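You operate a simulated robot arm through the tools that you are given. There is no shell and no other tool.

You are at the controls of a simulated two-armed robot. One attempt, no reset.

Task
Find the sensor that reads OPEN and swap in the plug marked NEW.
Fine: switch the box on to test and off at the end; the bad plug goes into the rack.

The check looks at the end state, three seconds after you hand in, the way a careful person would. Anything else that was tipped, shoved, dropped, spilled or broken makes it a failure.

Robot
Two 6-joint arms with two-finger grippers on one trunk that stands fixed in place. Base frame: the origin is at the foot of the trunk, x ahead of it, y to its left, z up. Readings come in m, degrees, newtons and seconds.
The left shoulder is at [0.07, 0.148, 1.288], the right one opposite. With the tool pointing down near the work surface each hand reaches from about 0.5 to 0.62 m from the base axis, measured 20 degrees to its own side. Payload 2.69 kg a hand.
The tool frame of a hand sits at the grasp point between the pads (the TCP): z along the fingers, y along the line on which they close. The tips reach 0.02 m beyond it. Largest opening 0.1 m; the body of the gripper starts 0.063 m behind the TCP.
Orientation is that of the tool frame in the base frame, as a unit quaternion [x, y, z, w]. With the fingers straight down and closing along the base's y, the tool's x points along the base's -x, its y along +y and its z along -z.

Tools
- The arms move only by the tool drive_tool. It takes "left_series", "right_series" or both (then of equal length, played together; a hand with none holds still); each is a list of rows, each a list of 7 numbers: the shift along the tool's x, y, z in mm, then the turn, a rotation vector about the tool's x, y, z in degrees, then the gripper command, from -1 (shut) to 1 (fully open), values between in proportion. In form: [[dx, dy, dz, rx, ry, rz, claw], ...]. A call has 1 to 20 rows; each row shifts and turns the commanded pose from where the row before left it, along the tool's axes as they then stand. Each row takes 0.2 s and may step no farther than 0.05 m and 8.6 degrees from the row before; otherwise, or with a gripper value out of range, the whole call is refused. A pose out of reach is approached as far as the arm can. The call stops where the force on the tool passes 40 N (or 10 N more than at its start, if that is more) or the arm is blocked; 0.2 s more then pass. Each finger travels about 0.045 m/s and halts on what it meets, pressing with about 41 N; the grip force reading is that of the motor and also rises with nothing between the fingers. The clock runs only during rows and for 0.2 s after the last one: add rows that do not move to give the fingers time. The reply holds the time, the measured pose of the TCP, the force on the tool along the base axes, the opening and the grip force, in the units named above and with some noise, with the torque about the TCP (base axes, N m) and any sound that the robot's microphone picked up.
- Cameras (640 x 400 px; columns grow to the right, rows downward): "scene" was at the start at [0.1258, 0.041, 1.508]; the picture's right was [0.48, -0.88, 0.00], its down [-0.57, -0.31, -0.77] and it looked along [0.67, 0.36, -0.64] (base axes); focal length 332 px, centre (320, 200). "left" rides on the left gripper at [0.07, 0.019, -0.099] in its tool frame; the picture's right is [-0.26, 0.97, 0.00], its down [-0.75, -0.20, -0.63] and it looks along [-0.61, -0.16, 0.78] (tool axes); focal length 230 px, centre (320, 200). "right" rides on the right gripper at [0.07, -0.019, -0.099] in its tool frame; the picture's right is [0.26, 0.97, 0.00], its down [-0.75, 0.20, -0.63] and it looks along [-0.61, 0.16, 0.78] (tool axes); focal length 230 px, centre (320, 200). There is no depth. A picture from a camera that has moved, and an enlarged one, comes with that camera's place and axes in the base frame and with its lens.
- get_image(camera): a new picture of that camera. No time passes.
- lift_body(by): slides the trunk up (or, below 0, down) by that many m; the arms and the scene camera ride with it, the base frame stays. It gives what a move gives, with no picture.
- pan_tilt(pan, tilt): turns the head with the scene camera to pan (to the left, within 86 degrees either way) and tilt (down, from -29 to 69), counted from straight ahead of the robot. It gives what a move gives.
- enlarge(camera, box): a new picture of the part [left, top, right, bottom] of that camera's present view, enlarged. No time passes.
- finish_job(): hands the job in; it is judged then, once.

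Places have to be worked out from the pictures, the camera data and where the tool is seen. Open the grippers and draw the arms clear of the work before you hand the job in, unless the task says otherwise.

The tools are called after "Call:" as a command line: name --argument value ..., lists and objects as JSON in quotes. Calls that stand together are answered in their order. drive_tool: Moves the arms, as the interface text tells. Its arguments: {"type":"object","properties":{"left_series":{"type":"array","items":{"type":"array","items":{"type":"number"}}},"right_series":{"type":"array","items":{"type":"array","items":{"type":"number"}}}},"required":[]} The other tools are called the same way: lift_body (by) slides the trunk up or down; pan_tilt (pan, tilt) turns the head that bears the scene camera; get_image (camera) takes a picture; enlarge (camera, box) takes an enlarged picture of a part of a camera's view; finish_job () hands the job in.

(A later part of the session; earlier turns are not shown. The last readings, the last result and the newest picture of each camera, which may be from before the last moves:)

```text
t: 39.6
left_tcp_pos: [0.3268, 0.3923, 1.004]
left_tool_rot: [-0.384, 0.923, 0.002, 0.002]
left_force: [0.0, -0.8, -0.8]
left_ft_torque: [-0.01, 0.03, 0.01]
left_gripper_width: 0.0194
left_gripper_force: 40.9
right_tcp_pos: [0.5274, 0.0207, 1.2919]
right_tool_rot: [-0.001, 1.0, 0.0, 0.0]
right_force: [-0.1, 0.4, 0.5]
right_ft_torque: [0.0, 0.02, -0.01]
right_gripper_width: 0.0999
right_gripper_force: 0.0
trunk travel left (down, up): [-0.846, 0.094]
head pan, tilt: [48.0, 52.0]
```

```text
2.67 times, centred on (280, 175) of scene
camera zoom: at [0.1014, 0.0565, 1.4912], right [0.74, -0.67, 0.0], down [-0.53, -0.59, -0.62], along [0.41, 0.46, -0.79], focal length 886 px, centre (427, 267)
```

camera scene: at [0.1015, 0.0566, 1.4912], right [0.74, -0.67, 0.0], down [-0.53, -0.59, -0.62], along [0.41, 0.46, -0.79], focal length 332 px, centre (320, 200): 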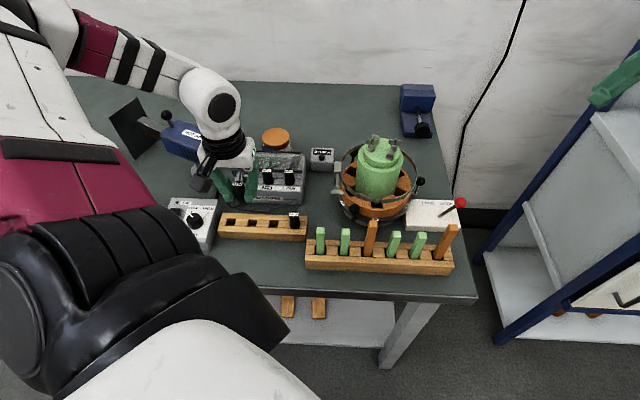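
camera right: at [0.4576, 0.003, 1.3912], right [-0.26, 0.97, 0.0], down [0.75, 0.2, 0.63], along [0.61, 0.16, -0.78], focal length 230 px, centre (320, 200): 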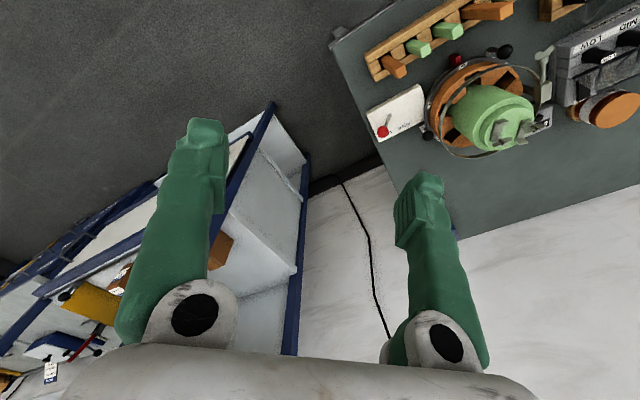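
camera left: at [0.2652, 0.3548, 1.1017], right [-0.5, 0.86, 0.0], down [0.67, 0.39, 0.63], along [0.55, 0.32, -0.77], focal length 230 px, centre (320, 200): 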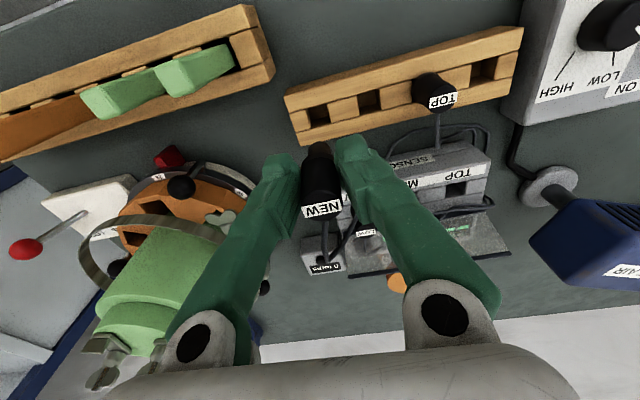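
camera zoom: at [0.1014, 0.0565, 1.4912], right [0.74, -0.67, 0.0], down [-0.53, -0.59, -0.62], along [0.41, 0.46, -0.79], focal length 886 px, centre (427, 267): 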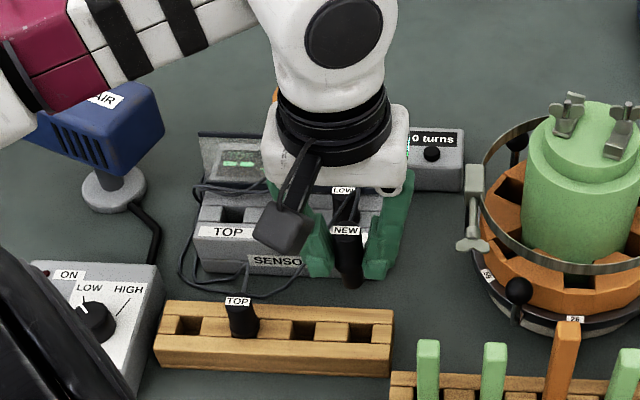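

NEW is free of the rack and sits in the hand just as TOP did. By summing commanded shifts, the TOP socket is at dx −105.3, dy +120.9 mm from here; I move along the row first and then forward, at this height.

Call:
drive_tool --left_series '[[0, 40, 0, 0, 0, 0, -1], [0, 40, 0, 0, 0, 0, -1], [0, 40.9, 0, 0, 0, 0, -1], [-35, 0, 0, 0, 0, 0, -1], [-35, 0, 0, 0, 0, 0, -1], [-35.3, 0, 0, 0, 0, 0, -1], [0, 0, 0, 0, 0, 0, -1]]'

Call:
get_image --camera "left"

Call:
enlarge --camera "left" --box '[250, 90, 400, 220]'

Call:
enlarge --camera "scene" --box '[205, 115, 305, 215]'

```text
t: 41.2
left_tcp_pos: [0.3205, 0.5492, 0.9896]
left_tool_rot: [-0.383, 0.924, 0.002, 0.002]
left_force: [-0.1, -0.3, 0.2]
left_ft_torque: [0.02, -0.02, 0.01]
left_gripper_width: 0.0192
left_gripper_force: 41.1
left hand out of reach, approached as far as the arm can: row 3
right_tcp_pos: [0.5268, 0.0205, 1.2921]
right_tool_rot: [0.0, 1.0, 0.001, 0.0]
right_force: [0.2, 0.1, 0.2]
right_ft_torque: [0.01, 0.0, -0.01]
right_gripper_width: 0.0999
right_gripper_force: 0.0
trunk travel left (down, up): [-0.846, 0.094]
head pan, tilt: [48.0, 52.0]
```

```text
taken
camera left: at [0.2579, 0.512, 1.0871], right [-0.5, 0.87, 0.0], down [0.67, 0.39, 0.63], along [0.55, 0.32, -0.77], focal length 230 px, centre (320, 200)
```

left: 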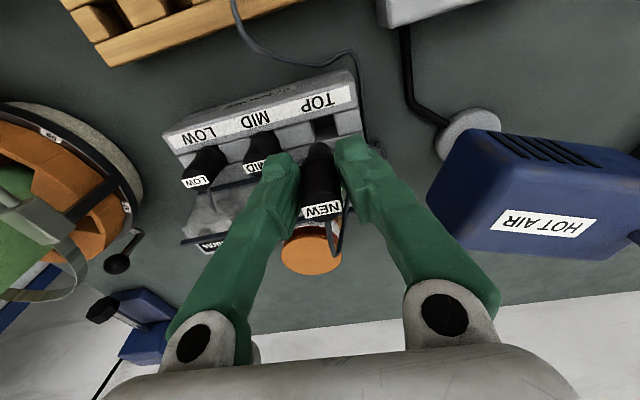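

```text
3.08 times, centred on (325, 155) of left
camera zoom: at [0.2579, 0.512, 1.0871], right [-0.5, 0.87, 0.0], down [0.67, 0.39, 0.63], along [0.55, 0.32, -0.77], focal length 708 px, centre (305, 338)
```

zoom: 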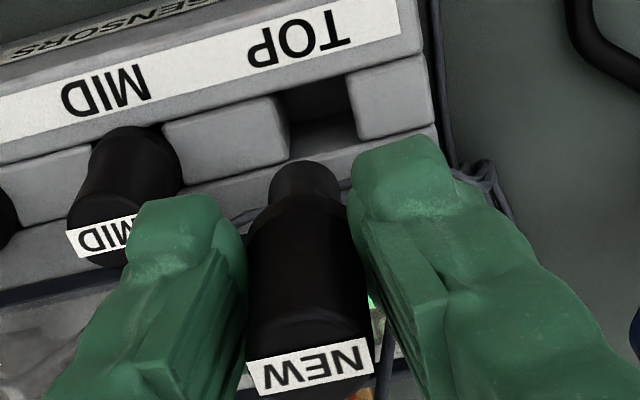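

```text
4.00 times, centred on (255, 165) of scene
camera zoom: at [0.1012, 0.0563, 1.4912], right [0.74, -0.67, 0.0], down [-0.53, -0.59, -0.62], along [0.41, 0.46, -0.79], focal length 1328 px, centre (580, 340)
```

zoom: 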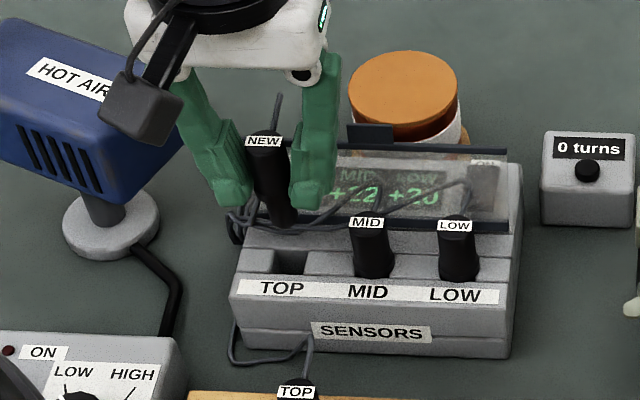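

One transit row was clipped by reach, leaving the hand about 3.4 mm right, 2.3 mm forward and 14 mm low of plan. I correct the position and lower to z≈0.968 for a close look at pin versus socket.

Call:
drive_tool --left_series '[[2.3, 3.4, 0, 0, 0, 0, -1], [0, 0, 10, 0, 0, 0, -1], [0, 0, 10, 0, 0, 0, -1], [0, 0, 0, 0, 0, 0, -1]]'

Call:
enlarge --camera "scene" --box '[225, 145, 285, 190]'

Call:
enlarge --camera "left" --box '[280, 90, 370, 160]'

```text
t: 42.2
left_tcp_pos: [0.3155, 0.5494, 0.9677]
left_tool_rot: [-0.383, 0.924, 0.002, 0.002]
left_force: [-1.0, -0.6, -0.4]
left_ft_torque: [-0.03, 0.04, -0.02]
left_gripper_width: 0.0195
left_gripper_force: 40.8
right_tcp_pos: [0.5275, 0.0215, 1.2918]
right_tool_rot: [0.0, 1.0, 0.0, 0.0]
right_force: [-0.1, -0.2, -1.1]
right_ft_torque: [0.04, -0.04, 0.0]
right_gripper_width: 0.0999
right_gripper_force: 0.0
trunk travel left (down, up): [-0.846, 0.094]
head pan, tilt: [48.0, 52.0]
```

```text
8.89 times, centred on (255, 168) of scene
camera zoom: at [0.1014, 0.0564, 1.4912], right [0.74, -0.67, 0.0], down [-0.53, -0.59, -0.62], along [0.41, 0.46, -0.79], focal length 2952 px, centre (898, 489)
```

zoom: 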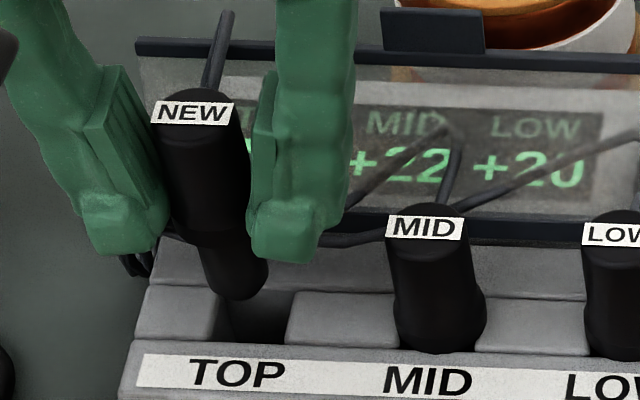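

```text
5.71 times, centred on (325, 125) of left
camera zoom: at [0.2533, 0.5132, 1.0672], right [-0.5, 0.86, 0.0], down [0.67, 0.39, 0.63], along [0.55, 0.32, -0.77], focal length 1315 px, centre (291, 629)
```

zoom: 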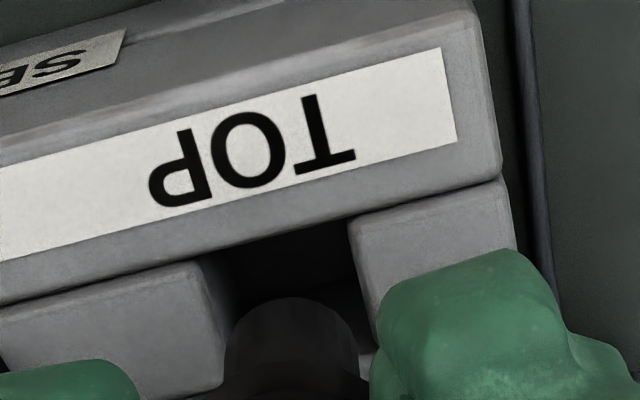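

Both views suggest a trim of about +1 mm right and +1 mm forward. I apply it and lower 12 mm to re-check just above the socket.

Call:
drive_tool --left_series '[[-1, -1, 0, 0, 0, 0, -1], [0, 0, 6, 0, 0, 0, -1], [0, 0, 6, 0, 0, 0, -1], [0, 0, 0, 0, 0, 0, -1]]'

Call:
enlarge --camera "scene" --box '[225, 145, 285, 190]'

Call:
enlarge --camera "left" --box '[280, 90, 370, 160]'

```text
t: 43.2
left_tcp_pos: [0.3173, 0.5484, 0.9566]
left_tool_rot: [-0.383, 0.924, 0.002, 0.002]
left_force: [0.2, 0.0, -0.8]
left_ft_torque: [0.04, -0.01, 0.0]
left_gripper_width: 0.0196
left_gripper_force: 41.4
right_tcp_pos: [0.5265, 0.0213, 1.291]
right_tool_rot: [0.0, 1.0, 0.0, 0.001]
right_force: [-0.4, 0.5, 0.4]
right_ft_torque: [0.01, -0.01, -0.03]
right_gripper_width: 0.1
right_gripper_force: 0.2
trunk travel left (down, up): [-0.846, 0.094]
head pan, tilt: [48.0, 52.0]
```

```text
8.89 times, centred on (255, 168) of scene
camera zoom: at [0.1014, 0.0565, 1.4912], right [0.74, -0.67, 0.0], down [-0.53, -0.59, -0.62], along [0.41, 0.46, -0.79], focal length 2952 px, centre (898, 489)
```

zoom: 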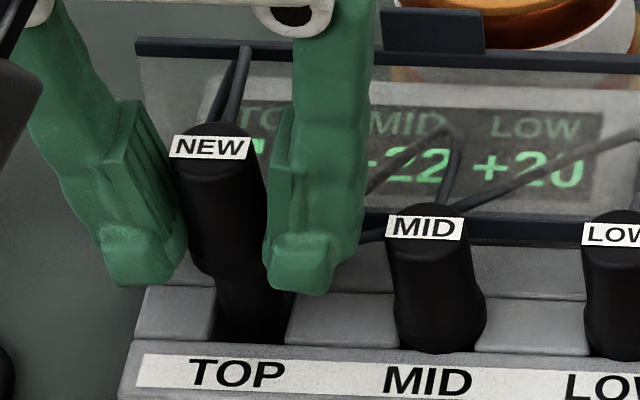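

```text
5.71 times, centred on (325, 125) of left
camera zoom: at [0.2551, 0.5126, 1.0548], right [-0.5, 0.86, 0.0], down [0.67, 0.39, 0.63], along [0.55, 0.32, -0.77], focal length 1315 px, centre (291, 629)
```

zoom: 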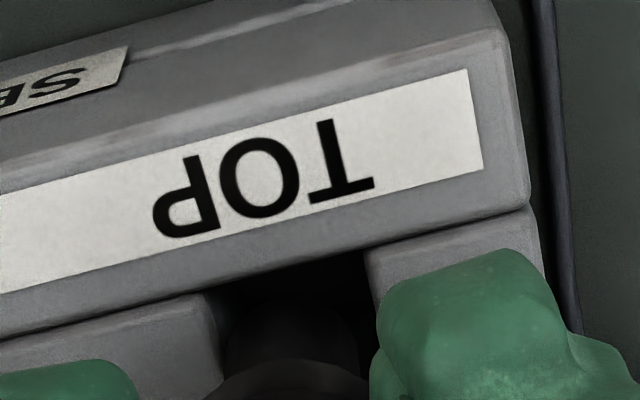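

The pin is centred over the socket to within about 1 mm. I trim 0.7 mm forward and lower in small steps, watching forces.

Call:
drive_tool --left_series '[[-0.7, 0, 3, 0, 0, 0, -1], [0, 0, 3, 0, 0, 0, -1], [0, 0, 2, 0, 0, 0, -1], [0, 0, 2, 0, 0, 0, -1]]'

Call:
enlarge --camera "scene" --box '[225, 145, 285, 190]'

```text
t: 44.2
left_tcp_pos: [0.3169, 0.5504, 0.9485]
left_tool_rot: [-0.382, 0.924, 0.001, 0.002]
left_force: [-0.4, -0.4, -0.7]
left_ft_torque: [0.01, -0.01, -0.01]
left_gripper_width: 0.0195
left_gripper_force: 41.1
right_tcp_pos: [0.5272, 0.021, 1.2912]
right_tool_rot: [0.0, 1.0, 0.0, 0.001]
right_force: [0.0, 1.0, -0.2]
right_ft_torque: [-0.02, 0.02, -0.02]
right_gripper_width: 0.1003
right_gripper_force: 0.0
trunk travel left (down, up): [-0.846, 0.094]
head pan, tilt: [48.0, 52.0]
```

```text
8.89 times, centred on (255, 168) of scene
camera zoom: at [0.1014, 0.0566, 1.4912], right [0.74, -0.67, 0.0], down [-0.53, -0.59, -0.62], along [0.41, 0.46, -0.79], focal length 2952 px, centre (898, 489)
```

zoom: 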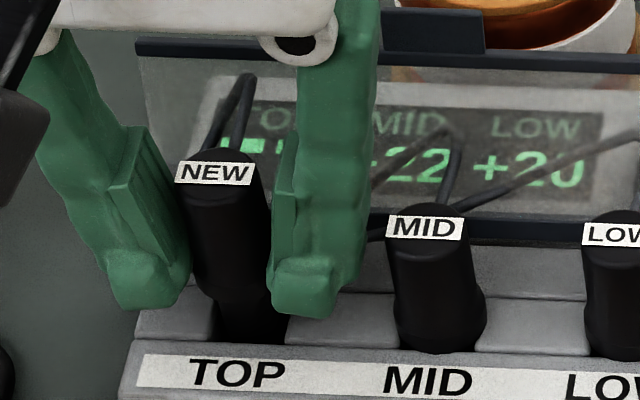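

No contact force so far; I continue down 12 mm.

Call:
drive_tool --left_series '[[0, 0, 3, 0, 0, 0, -1], [0, 0, 3, 0, 0, 0, -1], [0, 0, 3, 0, 0, 0, -1], [0, 0, 2, 0, 0, 0, -1]]'

Call:
enlarge --camera "scene" --box '[225, 145, 285, 190]'

```text
t: 45.2
left_tcp_pos: [0.3165, 0.5514, 0.9365]
left_tool_rot: [-0.383, 0.924, 0.001, 0.003]
left_force: [-0.6, 0.5, 0.2]
left_ft_torque: [-0.01, 0.01, -0.01]
left_gripper_width: 0.0196
left_gripper_force: 41.3
right_tcp_pos: [0.5272, 0.0218, 1.2916]
right_tool_rot: [0.0, 1.0, 0.001, 0.001]
right_force: [-0.1, 0.0, -0.5]
right_ft_torque: [-0.01, 0.01, 0.02]
right_gripper_width: 0.1001
right_gripper_force: 0.1
trunk travel left (down, up): [-0.846, 0.094]
head pan, tilt: [48.0, 52.0]
```

```text
8.89 times, centred on (255, 168) of scene
camera zoom: at [0.1015, 0.0566, 1.4912], right [0.74, -0.67, 0.0], down [-0.53, -0.59, -0.62], along [0.41, 0.46, -0.79], focal length 2952 px, centre (898, 489)
```

zoom: 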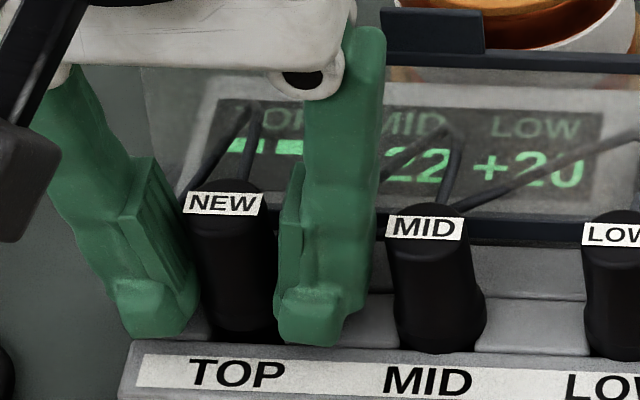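

Call:
drive_tool --left_series '[[0, 0, 3, 0, 0, 0, -1], [0, 0, 2, 0, 0, 0, -1], [0, 0, 1, 0, 0, 0, -1]]'

Call:
enlarge --camera "scene" --box '[225, 145, 285, 190]'

```text
t: 46.0
left_tcp_pos: [0.3185, 0.5494, 0.9306]
left_tool_rot: [-0.383, 0.924, 0.002, 0.002]
left_force: [-0.1, 0.3, -0.2]
left_ft_torque: [-0.01, 0.01, 0.01]
left_gripper_width: 0.0196
left_gripper_force: 40.9
right_tcp_pos: [0.5261, 0.0221, 1.2909]
right_tool_rot: [0.001, 1.0, 0.0, 0.001]
right_force: [-0.3, -0.3, -0.5]
right_ft_torque: [-0.01, -0.02, 0.03]
right_gripper_width: 0.0999
right_gripper_force: 0.1
trunk travel left (down, up): [-0.846, 0.094]
head pan, tilt: [48.0, 52.0]
```

```text
8.89 times, centred on (255, 168) of scene
camera zoom: at [0.1013, 0.0563, 1.4913], right [0.74, -0.67, 0.0], down [-0.53, -0.59, -0.62], along [0.41, 0.46, -0.79], focal length 2952 px, centre (898, 489)
```

zoom: 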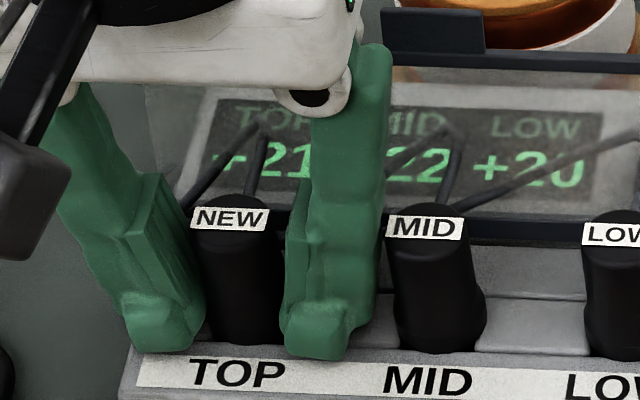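

The display now shows +21 for TOP. I press down in 1 mm steps until the shoulder seats.

Call:
drive_tool --left_series '[[0, 0, 1, 0, 0, 0, -1], [0, 0, 1, 0, 0, 0, -1]]'

```text
t: 46.6
left_tcp_pos: [0.317, 0.5497, 0.9308]
left_tool_rot: [-0.383, 0.924, 0.002, 0.004]
left_force: [2.5, 2.7, 12.9]
left_ft_torque: [0.04, -0.01, 0.03]
left_gripper_width: 0.0194
left_gripper_force: 40.6
right_tcp_pos: [0.5263, 0.0208, 1.2921]
right_tool_rot: [0.0, 1.0, 0.0, 0.0]
right_force: [0.2, 0.3, -0.2]
right_ft_torque: [0.0, -0.01, 0.0]
right_gripper_width: 0.1
right_gripper_force: 0.1
trunk travel left (down, up): [-0.846, 0.094]
head pan, tilt: [48.0, 52.0]
```

Seated (13 N upward). I relieve 1 mm, open to about 45 mm and rise clear.

Call:
drive_tool --left_series '[[0, 0, -1, 0, 0, 0, -1], [0, 0, 0, 0, 0, 0, -0.5], [0, 0, 0, 0, 0, 0, -0.2], [0, 0, 0, 0, 0, 0, -0.1], [0, 0, 0, 0, 0, 0, -0.1], [0, 0, -10, 0, 0, 0, -0.1], [0, 0, -25, 0, 0, 0, -0.1], [0, 0, -30, 0, 0, 0, -0.1], [0, 0, 0, 0, 0, 0, -0.1]]'

Call:
get_image --camera "left"

Call:
enlarge --camera "scene" --box '[200, 120, 320, 245]'

```text
t: 48.6
left_tcp_pos: [0.3179, 0.5494, 0.993]
left_tool_rot: [-0.383, 0.924, 0.002, 0.001]
left_force: [0.2, 0.2, -0.5]
left_ft_torque: [0.01, -0.03, 0.0]
left_gripper_width: 0.0449
left_gripper_force: 0.1
right_tcp_pos: [0.5285, 0.0217, 1.2918]
right_tool_rot: [0.0, 1.0, 0.0, -0.001]
right_force: [-0.1, 0.6, 0.4]
right_ft_torque: [0.01, 0.0, -0.01]
right_gripper_width: 0.1002
right_gripper_force: 0.1
trunk travel left (down, up): [-0.846, 0.094]
head pan, tilt: [48.0, 52.0]
```

```text
taken
camera left: at [0.256, 0.5124, 1.0903], right [-0.5, 0.87, 0.0], down [0.67, 0.39, 0.63], along [0.55, 0.32, -0.77], focal length 230 px, centre (320, 200)
```

left: 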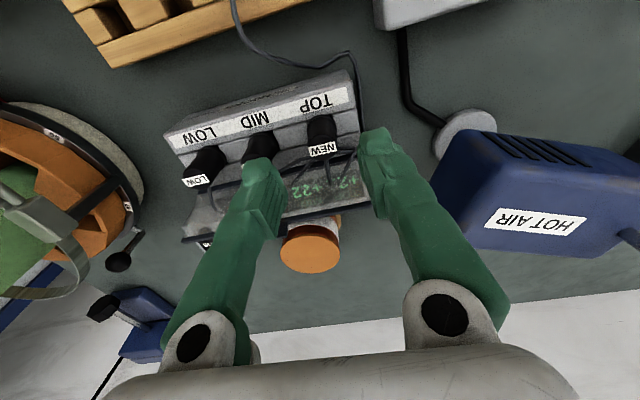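

```text
3.20 times, centred on (260, 182) of scene
camera zoom: at [0.1025, 0.0564, 1.4911], right [0.74, -0.67, 0.0], down [-0.53, -0.59, -0.62], along [0.41, 0.46, -0.79], focal length 1063 px, centre (512, 256)
```

zoom: 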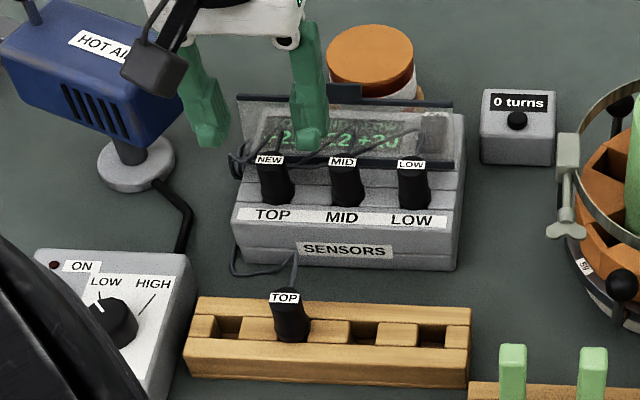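

All three now read normally (+21, +22, +20): NEW is in the TOP socket and TOP is in the rack. Next is switching off: I raise the hand, move right, and turn to ψ=135° so that one 10 mm finger can press the front end of the rocker behind the shield.

Call:
drive_tool --left_series '[[0, 0, -30, 0, 0, 0, 0.2], [0, -35, 0, 0, 0, 0, 0.2], [0, -35, 0, 0, 0, 0, 0.2], [0, -30, 0, 0, 0, 0, 0.2], [0, 0, 0, 0, 0, -8, 0.2], [0, 0, 0, 0, 0, -8, 0.2], [0, 0, 0, 0, 0, -8, 0.2], [0, 0, 0, 0, 0, -8, 0.2], [0, 0, 0, 0, 0, -8, 0.2], [0, 0, 0, 0, 0, -8, 0.2], [0, 0, 0, 0, 0, -8, 0.2], [0, 0, 0, 0, 0, -8, 0.2], [0, 0, 0, 0, 0, -8, 0.2], [0, 0, 0, 0, 0, -8, 0.2], [0, 0, 0, 0, 0, -8, 0.2], [0, 0, 0, 0, 0, -2, 0.2], [0, 0, 0, 0, 0, 0, 0.2]]'

Call:
get_image --camera "left"

Call:
enlarge --camera "scene" --box '[200, 100, 340, 230]'

```text
t: 52.2
left_tcp_pos: [0.3881, 0.4795, 1.0244]
left_tool_rot: [0.924, -0.382, 0.0, -0.003]
left_force: [-0.2, 0.1, -1.0]
left_ft_torque: [-0.03, -0.01, -0.03]
left_gripper_width: 0.0603
left_gripper_force: 0.0
right_tcp_pos: [0.5265, 0.0204, 1.2914]
right_tool_rot: [0.0, 1.0, 0.0, 0.0]
right_force: [-0.3, 0.1, 1.4]
right_ft_torque: [-0.03, 0.01, -0.02]
right_gripper_width: 0.1003
right_gripper_force: 0.0
trunk travel left (down, up): [-0.846, 0.094]
head pan, tilt: [48.0, 52.0]
```

```text
taken
camera left: at [0.4246, 0.4165, 1.1219], right [-0.86, -0.5, 0.0], down [-0.39, 0.67, 0.63], along [-0.32, 0.55, -0.77], focal length 230 px, centre (320, 200)
```

left: 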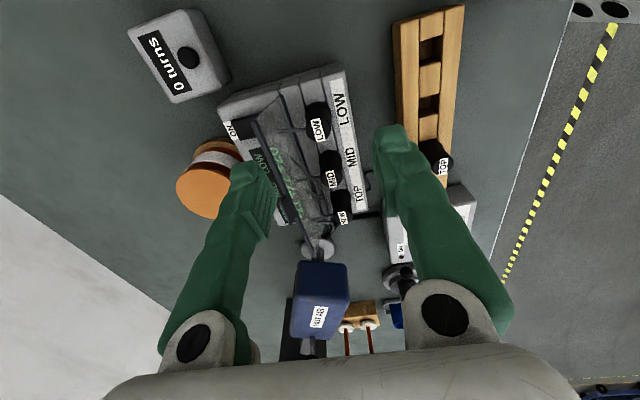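

```text
3.08 times, centred on (270, 165) of scene
camera zoom: at [0.1014, 0.0564, 1.4912], right [0.74, -0.67, 0.0], down [-0.53, -0.59, -0.62], along [0.41, 0.46, -0.79], focal length 1022 px, centre (474, 308)
```

zoom: 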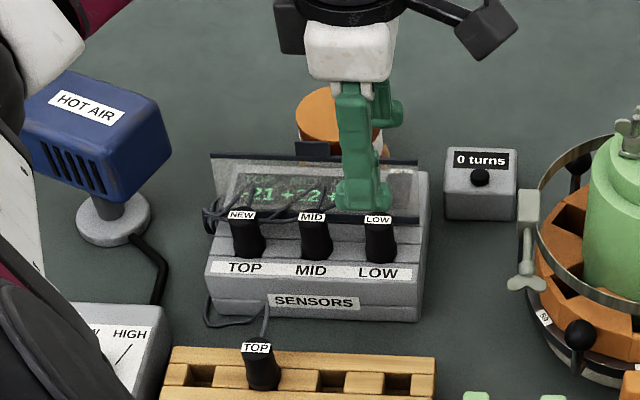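

I move the hand 88 mm rearward and 6 mm right at the same height so that its front finger is above the rocker's front half, then look at the rocker's state.

Call:
drive_tool --left_series '[[2, -30, 0, 0, 0, 0, 0.2], [2, -30, 0, 0, 0, 0, 0.2], [2, -28.5, 0, 0, 0, 0, 0.2], [0, 0, 0, 0, 0, 0, 0.2]]'

Call:
get_image --camera "left"

Call:
enlarge --camera "left" --box '[270, 60, 440, 190]'

Call:
enlarge --camera "scene" --box '[200, 90, 340, 220]'

```text
t: 53.2
left_tcp_pos: [0.4548, 0.537, 1.0273]
left_tool_rot: [0.924, -0.383, 0.001, -0.003]
left_force: [0.9, 0.1, 0.2]
left_ft_torque: [0.0, -0.02, 0.02]
left_gripper_width: 0.06
left_gripper_force: 0.0
right_tcp_pos: [0.5264, 0.0208, 1.2923]
right_tool_rot: [0.0, 1.0, 0.0, 0.0]
right_force: [-0.1, -0.1, 0.0]
right_ft_torque: [0.0, 0.0, 0.02]
right_gripper_width: 0.1
right_gripper_force: 0.0
trunk travel left (down, up): [-0.846, 0.094]
head pan, tilt: [48.0, 52.0]
```

```text
taken
camera left: at [0.4915, 0.4734, 1.1247], right [-0.87, -0.5, 0.0], down [-0.39, 0.67, 0.63], along [-0.31, 0.55, -0.77], focal length 230 px, centre (320, 200)
```

left: 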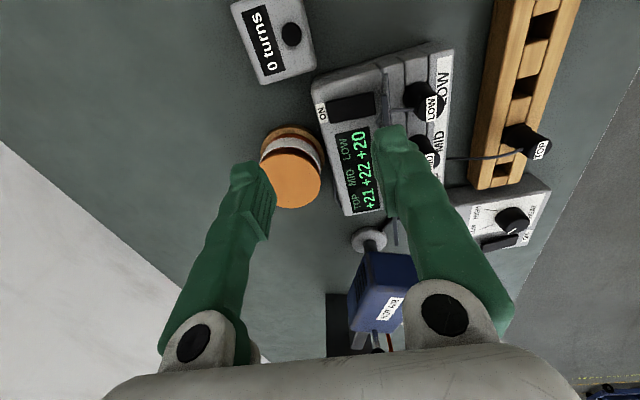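

```text
3.08 times, centred on (355, 125) of left
camera zoom: at [0.4915, 0.4734, 1.1247], right [-0.87, -0.5, 0.0], down [-0.39, 0.67, 0.63], along [-0.31, 0.55, -0.77], focal length 708 px, centre (212, 431)
```

zoom: 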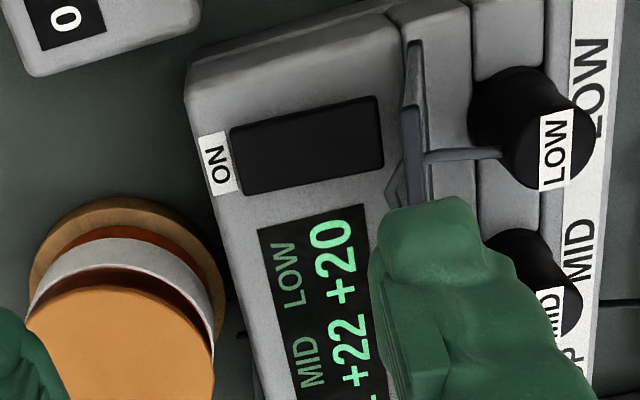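

```text
3.08 times, centred on (270, 155) of scene
camera zoom: at [0.1009, 0.0564, 1.4913], right [0.74, -0.67, 0.0], down [-0.53, -0.59, -0.62], along [0.41, 0.46, -0.79], focal length 1022 px, centre (474, 338)
```

zoom: 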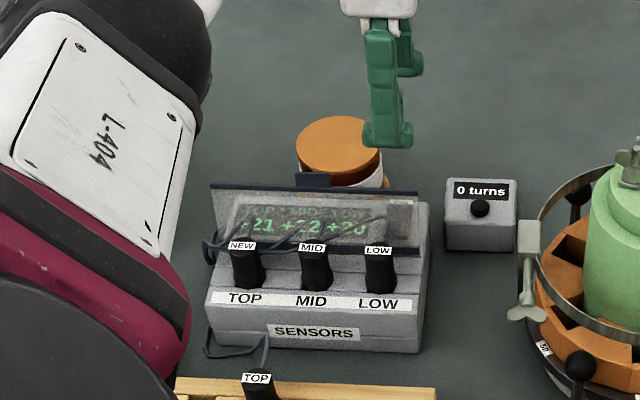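

The left view shows +21/+22/+20 clearly and the rocker front end free, with about 7 mm between the planned finger and the shield. The reach here is near its limit lower down, so I raise the hand 50 mm and then lower the trunk, to have reach in hand for a vertical press with a wider (vertical) finger.

Call:
drive_tool --left_series '[[0, 0, -25, 0, 0, 0, 0.6], [0, 0, -25, 0, 0, 0, 0.6], [0, 0, 0, 0, 0, 0, 0.6]]'

```text
t: 54.0
left_tcp_pos: [0.4553, 0.5369, 1.0747]
left_tool_rot: [0.924, -0.382, 0.0, -0.003]
left_force: [-0.8, -0.9, 0.6]
left_ft_torque: [-0.01, 0.01, -0.01]
left_gripper_width: 0.0799
left_gripper_force: 0.1
right_tcp_pos: [0.527, 0.023, 1.291]
right_tool_rot: [0.0, 1.0, 0.0, 0.0]
right_force: [0.4, 0.3, 0.5]
right_ft_torque: [0.0, 0.0, -0.01]
right_gripper_width: 0.0997
right_gripper_force: 0.0
trunk travel left (down, up): [-0.846, 0.094]
head pan, tilt: [48.0, 52.0]
```

Pose held. Before lowering the trunk I check the surroundings of the arms from the head camera.

Call:
get_image --camera "scene"

Call:
get_image --camera "left"

Call:
get_image --camera "right"

```text
taken
camera scene: at [0.1015, 0.0568, 1.4912], right [0.74, -0.67, 0.0], down [-0.53, -0.59, -0.62], along [0.41, 0.46, -0.79], focal length 332 px, centre (320, 200)
```

scene: 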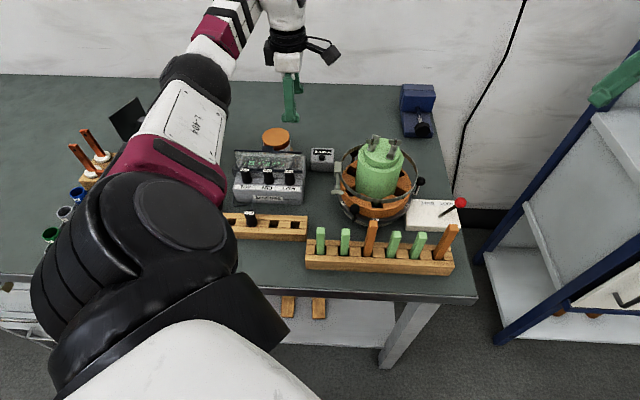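

```text
taken
camera left: at [0.4928, 0.4736, 1.1725], right [-0.86, -0.5, 0.0], down [-0.39, 0.67, 0.63], along [-0.31, 0.55, -0.77], focal length 230 px, centre (320, 200)
```

left: 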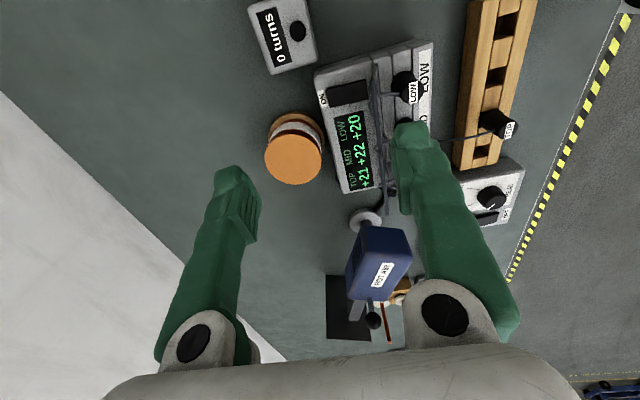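

```text
taken
camera right: at [0.4579, 0.0041, 1.3911], right [-0.26, 0.97, 0.0], down [0.75, 0.2, 0.63], along [0.61, 0.16, -0.78], focal length 230 px, centre (320, 200)
```

right: 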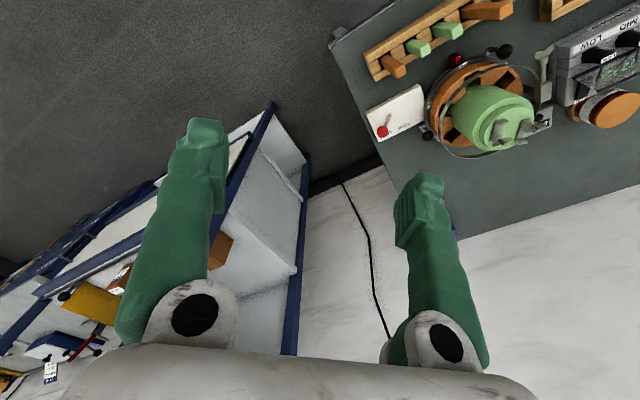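

The elbow (z≈1.27) and right hand are well clear of everything, so lowering the trunk is safe. First I shift 9.5 mm rearward so the 80 mm-open front finger is over the rocker rather than the shield.

Call:
drive_tool --left_series '[[0, -9.5, 0, 0, 0, 0, 0.6], [0, 0, 0, 0, 0, 0, 0.6]]'

Call:
lift_body --by -0.05

Call:
get_image --camera "left"

Call:
enlarge --camera "left" --box '[290, 50, 460, 180]'

```text
t: 54.6
left_tcp_pos: [0.4625, 0.5436, 1.0757]
left_tool_rot: [0.924, -0.382, 0.0, -0.003]
left_force: [-0.1, -0.7, 0.8]
left_ft_torque: [-0.01, 0.01, -0.02]
left_gripper_width: 0.0801
left_gripper_force: 0.0
right_tcp_pos: [0.5264, 0.0218, 1.2926]
right_tool_rot: [0.0, 1.0, 0.0, 0.0]
right_force: [-0.5, 0.3, -0.5]
right_ft_torque: [0.02, 0.01, -0.01]
right_gripper_width: 0.1
right_gripper_force: 0.0
trunk travel left (down, up): [-0.846, 0.094]
head pan, tilt: [48.0, 52.0]
```

```text
t: 55.5
left_tcp_pos: [0.4621, 0.543, 1.025]
left_tool_rot: [0.924, -0.382, 0.0, -0.002]
left_force: [-0.9, -0.8, -0.2]
left_ft_torque: [-0.02, 0.02, 0.02]
left_gripper_width: 0.0798
left_gripper_force: 0.1
right_tcp_pos: [0.5259, 0.0213, 1.2413]
right_tool_rot: [-0.001, 1.0, 0.0, 0.0]
right_force: [-0.6, 0.6, -0.7]
right_ft_torque: [-0.02, -0.05, 0.02]
right_gripper_width: 0.0998
right_gripper_force: 0.1
trunk travel left (down, up): [-0.796, 0.144]
head pan, tilt: [48.0, 52.0]
```

```text
taken
camera left: at [0.499, 0.4799, 1.1228], right [-0.86, -0.5, 0.0], down [-0.39, 0.67, 0.63], along [-0.31, 0.55, -0.78], focal length 230 px, centre (320, 200)
```

left: 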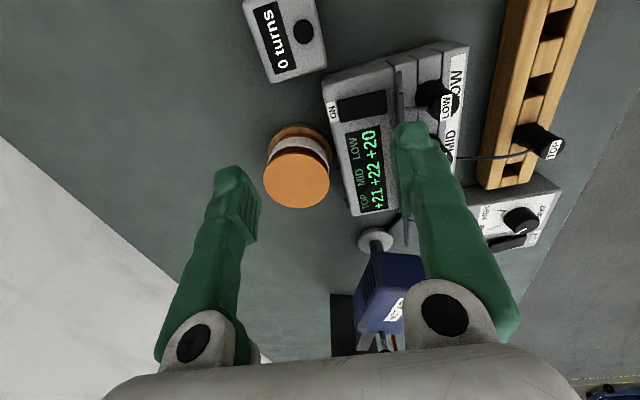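

```text
3.08 times, centred on (375, 115) of left
camera zoom: at [0.499, 0.4799, 1.1228], right [-0.86, -0.5, 0.0], down [-0.39, 0.67, 0.63], along [-0.31, 0.55, -0.78], focal length 708 px, centre (151, 462)
```

zoom: 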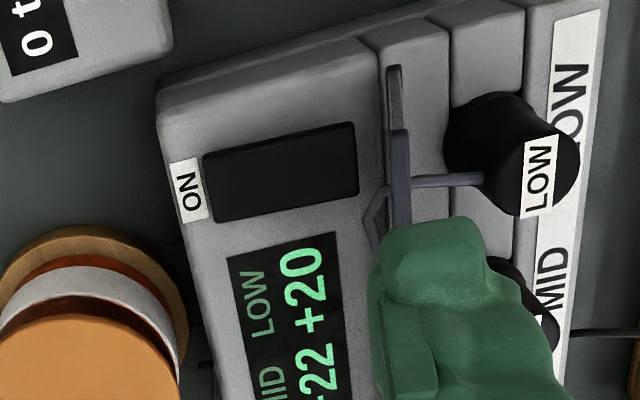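

The rocker spans v≈0.652–0.693 (bench depth) with its pivot near 0.672, and the shield's top bar lies at ≈0.654, so a 10 mm finger at 0.660–0.670 fits. To gain reach margin I back off 40 mm, raise the hand 60 mm and lower the trunk another 60 mm.

Call:
drive_tool --left_series '[[0, 40, -10, 0, 0, 0, 0.6], [0, 0, -25, 0, 0, 0, 0.6], [0, 0, -25, 0, 0, 0, 0.6], [0, 0, 0, 0, 0, 0, 0.6]]'

Call:
lift_body --by -0.06

Call:
get_image --camera "scene"

```text
t: 56.5
left_tcp_pos: [0.4345, 0.5141, 1.0841]
left_tool_rot: [0.924, -0.381, 0.0, -0.003]
left_force: [0.0, -0.1, -0.2]
left_ft_torque: [0.0, -0.01, -0.03]
left_gripper_width: 0.08
left_gripper_force: 0.0
right_tcp_pos: [0.5258, 0.021, 1.2424]
right_tool_rot: [-0.001, 1.0, 0.0, 0.0]
right_force: [0.3, 0.4, 0.1]
right_ft_torque: [0.0, 0.01, -0.02]
right_gripper_width: 0.0999
right_gripper_force: 0.0
trunk travel left (down, up): [-0.796, 0.144]
head pan, tilt: [48.0, 52.0]
```

```text
t: 57.5
left_tcp_pos: [0.4351, 0.5139, 1.026]
left_tool_rot: [0.924, -0.382, 0.0, -0.003]
left_force: [-0.2, 0.4, -0.2]
left_ft_torque: [0.02, 0.0, 0.03]
left_gripper_width: 0.0798
left_gripper_force: 0.1
right_tcp_pos: [0.5264, 0.0221, 1.1819]
right_tool_rot: [0.0, 1.0, 0.0, 0.0]
right_force: [1.0, 0.4, 0.1]
right_ft_torque: [0.0, 0.04, -0.02]
right_gripper_width: 0.0999
right_gripper_force: 0.1
trunk travel left (down, up): [-0.736, 0.204]
head pan, tilt: [48.0, 52.0]
```

```text
taken
camera scene: at [0.1012, 0.0562, 1.3812], right [0.74, -0.67, 0.0], down [-0.53, -0.59, -0.62], along [0.41, 0.46, -0.79], focal length 332 px, centre (320, 200)
```

scene: 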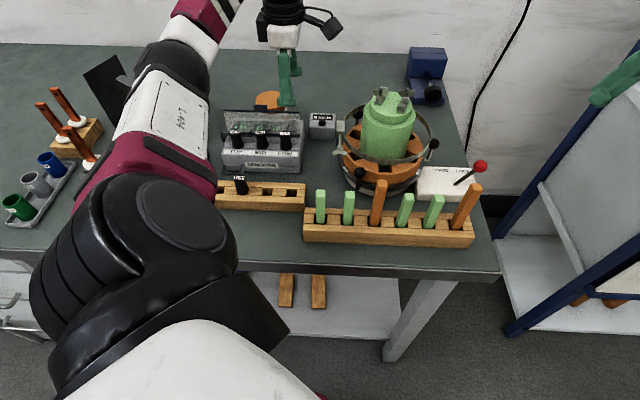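

Clear everywhere. I bring the hand back rearward (39 mm) over the rocker at the same height and verify alignment in the hand camera.

Call:
drive_tool --left_series '[[0, -20, 0, 0, 0, 0, 0.6], [0, -19, 0, 0, 0, 0, 0.6], [0, 0, 0, 0, 0, 0, 0.6]]'

Call:
enlarge --camera "left" --box '[290, 50, 460, 180]'

Call:
enlarge --camera "scene" --box '[210, 60, 350, 190]'

```text
t: 58.4
left_tcp_pos: [0.4628, 0.5426, 1.0246]
left_tool_rot: [0.924, -0.383, 0.001, -0.003]
left_force: [-0.2, -0.4, 0.1]
left_ft_torque: [0.03, -0.03, 0.02]
left_gripper_width: 0.0798
left_gripper_force: 0.2
right_tcp_pos: [0.526, 0.022, 1.1826]
right_tool_rot: [0.0, 1.0, 0.0, 0.0]
right_force: [-0.2, -0.1, -0.2]
right_ft_torque: [0.02, 0.0, 0.0]
right_gripper_width: 0.1
right_gripper_force: 0.1
trunk travel left (down, up): [-0.736, 0.204]
head pan, tilt: [48.0, 52.0]
```

```text
3.08 times, centred on (375, 115) of left
camera zoom: at [0.4992, 0.4797, 1.1225], right [-0.87, -0.5, 0.0], down [-0.39, 0.67, 0.63], along [-0.31, 0.55, -0.78], focal length 708 px, centre (151, 462)
```

zoom: 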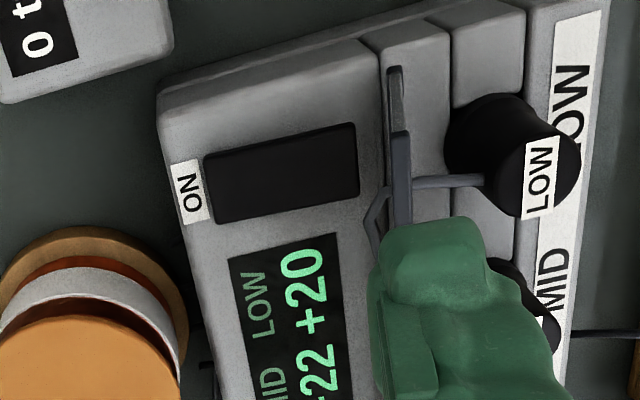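

```text
3.08 times, centred on (280, 125) of scene
camera zoom: at [0.1007, 0.0563, 1.3813], right [0.74, -0.67, 0.0], down [-0.53, -0.59, -0.62], along [0.41, 0.46, -0.79], focal length 1022 px, centre (443, 431)
```

zoom: 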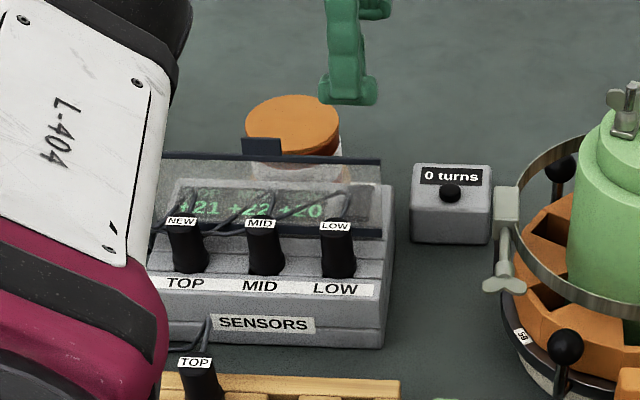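

Same alignment as before: the finger will land 2–12 mm in front of the rocker's pivot with about 6 mm to the shield. I trim 1 mm forward and lower 28 mm, stopping just above the shield's top edge to verify.

Call:
drive_tool --left_series '[[0, 1, 10, 0, 0, 0, 0.6], [0, 0, 10, 0, 0, 0, 0.6], [0, 0, 8, 0, 0, 0, 0.6], [0, 0, 0, 0, 0, 0, 0.6]]'

Call:
get_image --camera "left"

Call:
enlarge --camera "left" --box '[310, 50, 480, 180]'

Call:
enlarge --camera "scene" --box '[240, 80, 330, 160]'

```text
t: 59.4
left_tcp_pos: [0.4614, 0.5419, 0.996]
left_tool_rot: [0.924, -0.383, 0.0, -0.002]
left_force: [-0.4, -0.3, -0.2]
left_ft_torque: [-0.02, -0.04, 0.03]
left_gripper_width: 0.0802
left_gripper_force: 0.0
right_tcp_pos: [0.5269, 0.0222, 1.1818]
right_tool_rot: [0.001, 1.0, -0.001, 0.001]
right_force: [-1.0, -0.2, 0.5]
right_ft_torque: [-0.03, 0.0, 0.01]
right_gripper_width: 0.1
right_gripper_force: 0.1
trunk travel left (down, up): [-0.736, 0.204]
head pan, tilt: [48.0, 52.0]
```

```text
taken
camera left: at [0.4987, 0.4784, 1.0946], right [-0.87, -0.5, 0.0], down [-0.39, 0.67, 0.63], along [-0.31, 0.55, -0.77], focal length 230 px, centre (320, 200)
```

left: 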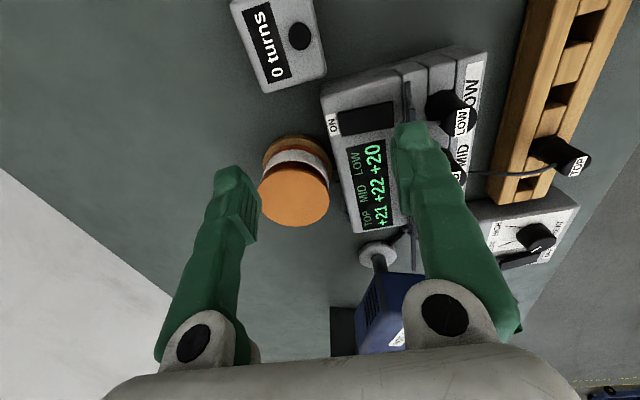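

```text
3.08 times, centred on (395, 115) of left
camera zoom: at [0.4987, 0.4784, 1.0946], right [-0.87, -0.5, 0.0], down [-0.39, 0.67, 0.63], along [-0.31, 0.55, -0.77], focal length 708 px, centre (89, 462)
```

zoom: 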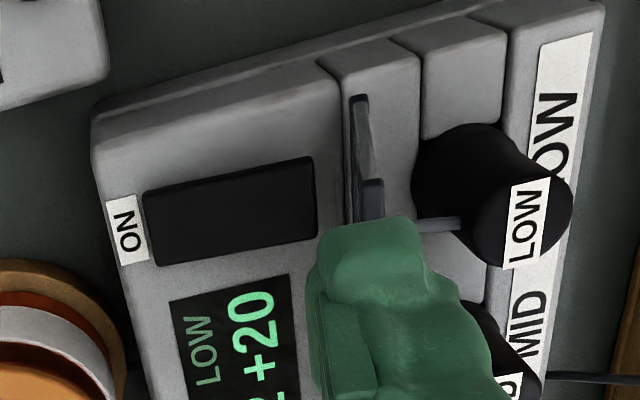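

```text
5.00 times, centred on (285, 120) of scene
camera zoom: at [0.1015, 0.0564, 1.3812], right [0.74, -0.67, 0.0], down [-0.53, -0.59, -0.62], along [0.41, 0.46, -0.79], focal length 1660 px, centre (495, 600)
```

zoom: 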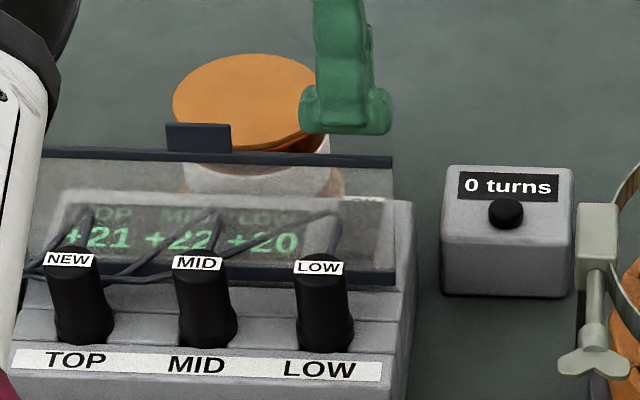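

Evidence from the TOP/MID grasp (no contact with MID even though the drawn finger overlapped it) says that the contact shape of a finger is the stated 10 mm. I lower 18 mm past the shield's top edge and check that the shield hasn't moved and the force stays nil.

Call:
drive_tool --left_series '[[0, 0, 6, 0, 0, 0, 0.6], [0, 0, 4, 0, 0, 0, 0.6], [0, 0, 4, 0, 0, 0, 0.6], [0, 0, 4, 0, 0, 0, 0.6]]'

Call:
enlarge --camera "left" --box '[310, 50, 480, 180]'

Call:
enlarge --camera "scene" --box '[240, 80, 330, 160]'

```text
t: 60.4
left_tcp_pos: [0.4623, 0.5402, 0.9788]
left_tool_rot: [0.924, -0.383, 0.0, -0.003]
left_force: [0.0, 0.7, 4.3]
left_ft_torque: [-0.15, 0.15, 0.03]
left_gripper_width: 0.08
left_gripper_force: 0.0
right_tcp_pos: [0.5268, 0.0212, 1.1825]
right_tool_rot: [-0.001, 1.0, 0.0, 0.001]
right_force: [-0.1, 0.5, -0.2]
right_ft_torque: [0.01, 0.0, 0.03]
right_gripper_width: 0.1
right_gripper_force: 0.0
trunk travel left (down, up): [-0.736, 0.204]
head pan, tilt: [48.0, 52.0]
```

```text
3.08 times, centred on (395, 115) of left
camera zoom: at [0.4983, 0.4781, 1.0779], right [-0.87, -0.5, -0.01], down [-0.39, 0.67, 0.63], along [-0.31, 0.55, -0.78], focal length 708 px, centre (89, 462)
```

zoom: 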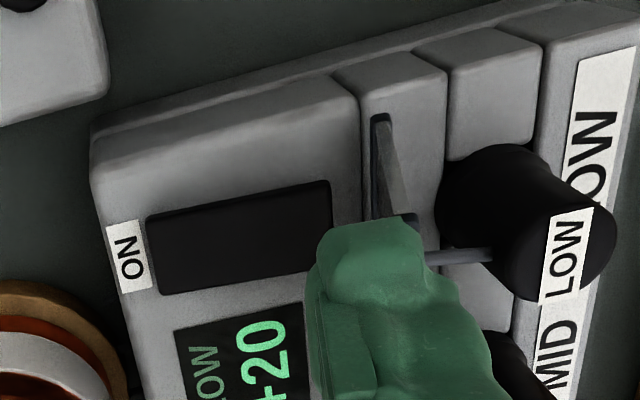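

```text
5.00 times, centred on (285, 120) of scene
camera zoom: at [0.1008, 0.056, 1.3814], right [0.74, -0.67, 0.0], down [-0.53, -0.59, -0.62], along [0.41, 0.46, -0.79], focal length 1660 px, centre (495, 600)
```

zoom: 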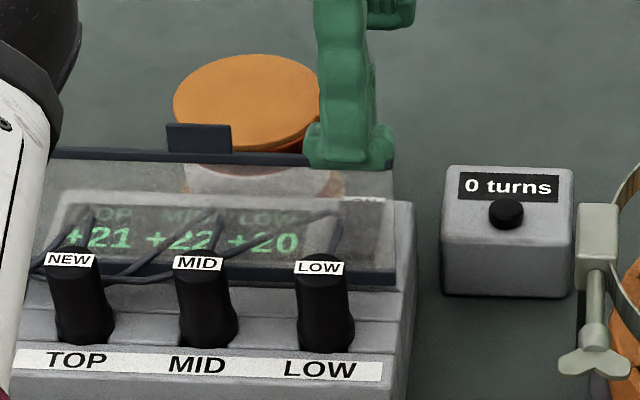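

4 N upward: the finger has touched the shield's top edge at tip z≈0.959, so my clearance there was misjudged. I back straight up at once and check that the shield is unmoved.

Call:
drive_tool --left_series '[[0, 0, -8, 0, 0, 0, 0.6], [0, 0, -20, 0, 0, 0, 0.6], [0, 0, -20, 0, 0, 0, 0.6], [0, 0, 0, 0, 0, 0, 0.6]]'

Call:
enlarge --camera "left" --box '[290, 50, 460, 180]'

Call:
enlarge --camera "scene" --box '[240, 80, 330, 160]'

```text
t: 61.4
left_tcp_pos: [0.4608, 0.5413, 1.0262]
left_tool_rot: [0.924, -0.382, 0.0, -0.002]
left_force: [-0.1, 0.3, 0.5]
left_ft_torque: [0.03, 0.01, -0.01]
left_gripper_width: 0.0801
left_gripper_force: 0.1
right_tcp_pos: [0.5273, 0.0225, 1.1815]
right_tool_rot: [-0.001, 1.0, 0.0, 0.0]
right_force: [0.0, 0.1, -0.4]
right_ft_torque: [0.0, 0.0, 0.02]
right_gripper_width: 0.1
right_gripper_force: 0.0
trunk travel left (down, up): [-0.736, 0.204]
head pan, tilt: [48.0, 52.0]
```

```text
3.08 times, centred on (375, 115) of left
camera zoom: at [0.4976, 0.4788, 1.1243], right [-0.86, -0.5, 0.0], down [-0.39, 0.67, 0.63], along [-0.32, 0.55, -0.77], focal length 708 px, centre (151, 462)
```

zoom: 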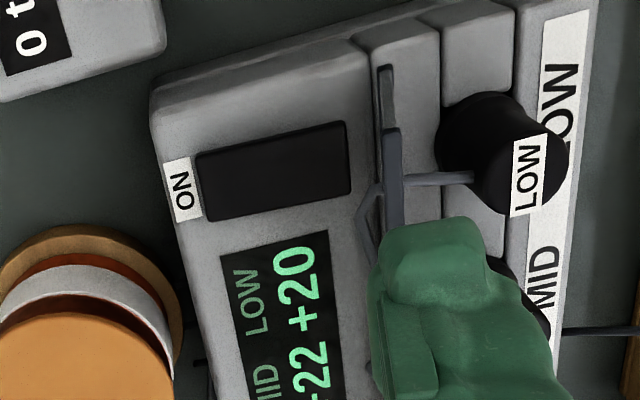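

```text
5.00 times, centred on (285, 120) of scene
camera zoom: at [0.1017, 0.0569, 1.3812], right [0.74, -0.67, 0.0], down [-0.53, -0.59, -0.62], along [0.41, 0.46, -0.79], focal length 1660 px, centre (495, 600)
```

zoom: 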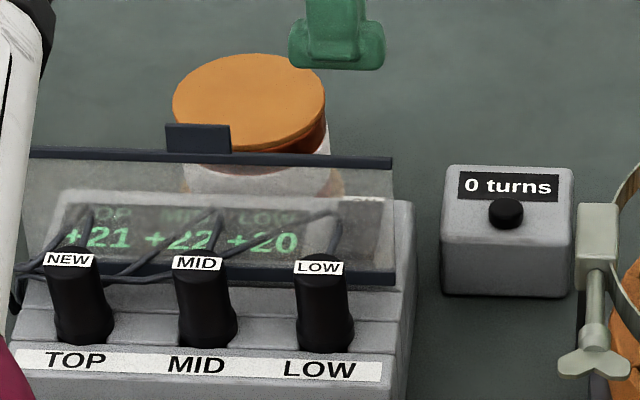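

The shield hasn't moved (its bar and tab are at the same pixels). The finger's foot is evidently about 19 mm thick (outer face ≈63 mm from the tool axis at this opening), so I need to be about 11 mm further back. I test the reach there at a safe height first.

Call:
drive_tool --left_series '[[0, -6, 0, 0, 0, 0, 0.6], [0, -5, 0, 0, 0, 0, 0.6], [0, 0, 0, 0, 0, 0, 0.6]]'

Call:
enlarge --camera "left" --box '[290, 50, 460, 180]'

```text
t: 62.1
left_tcp_pos: [0.4699, 0.5484, 1.0267]
left_tool_rot: [0.924, -0.383, 0.001, -0.003]
left_force: [-0.2, 0.0, -0.6]
left_ft_torque: [0.05, -0.01, 0.01]
left_gripper_width: 0.0804
left_gripper_force: 0.1
right_tcp_pos: [0.5264, 0.0221, 1.1817]
right_tool_rot: [0.0, 1.0, 0.0, 0.0]
right_force: [0.3, 0.5, 0.1]
right_ft_torque: [0.01, 0.0, -0.02]
right_gripper_width: 0.0999
right_gripper_force: 0.0
trunk travel left (down, up): [-0.736, 0.204]
head pan, tilt: [48.0, 52.0]
```

```text
3.08 times, centred on (375, 115) of left
camera zoom: at [0.5055, 0.4858, 1.1246], right [-0.87, -0.5, 0.0], down [-0.39, 0.67, 0.63], along [-0.31, 0.55, -0.78], focal length 708 px, centre (151, 462)
```

zoom: 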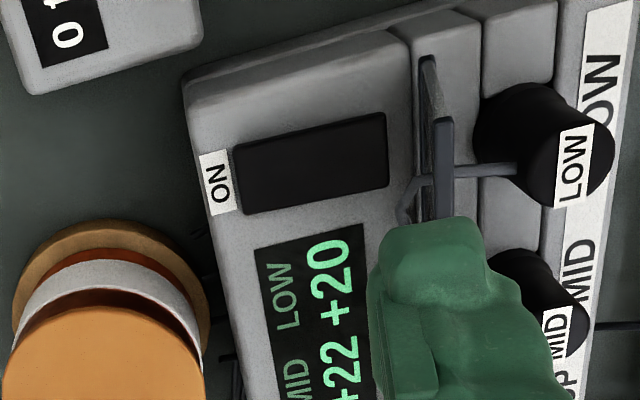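

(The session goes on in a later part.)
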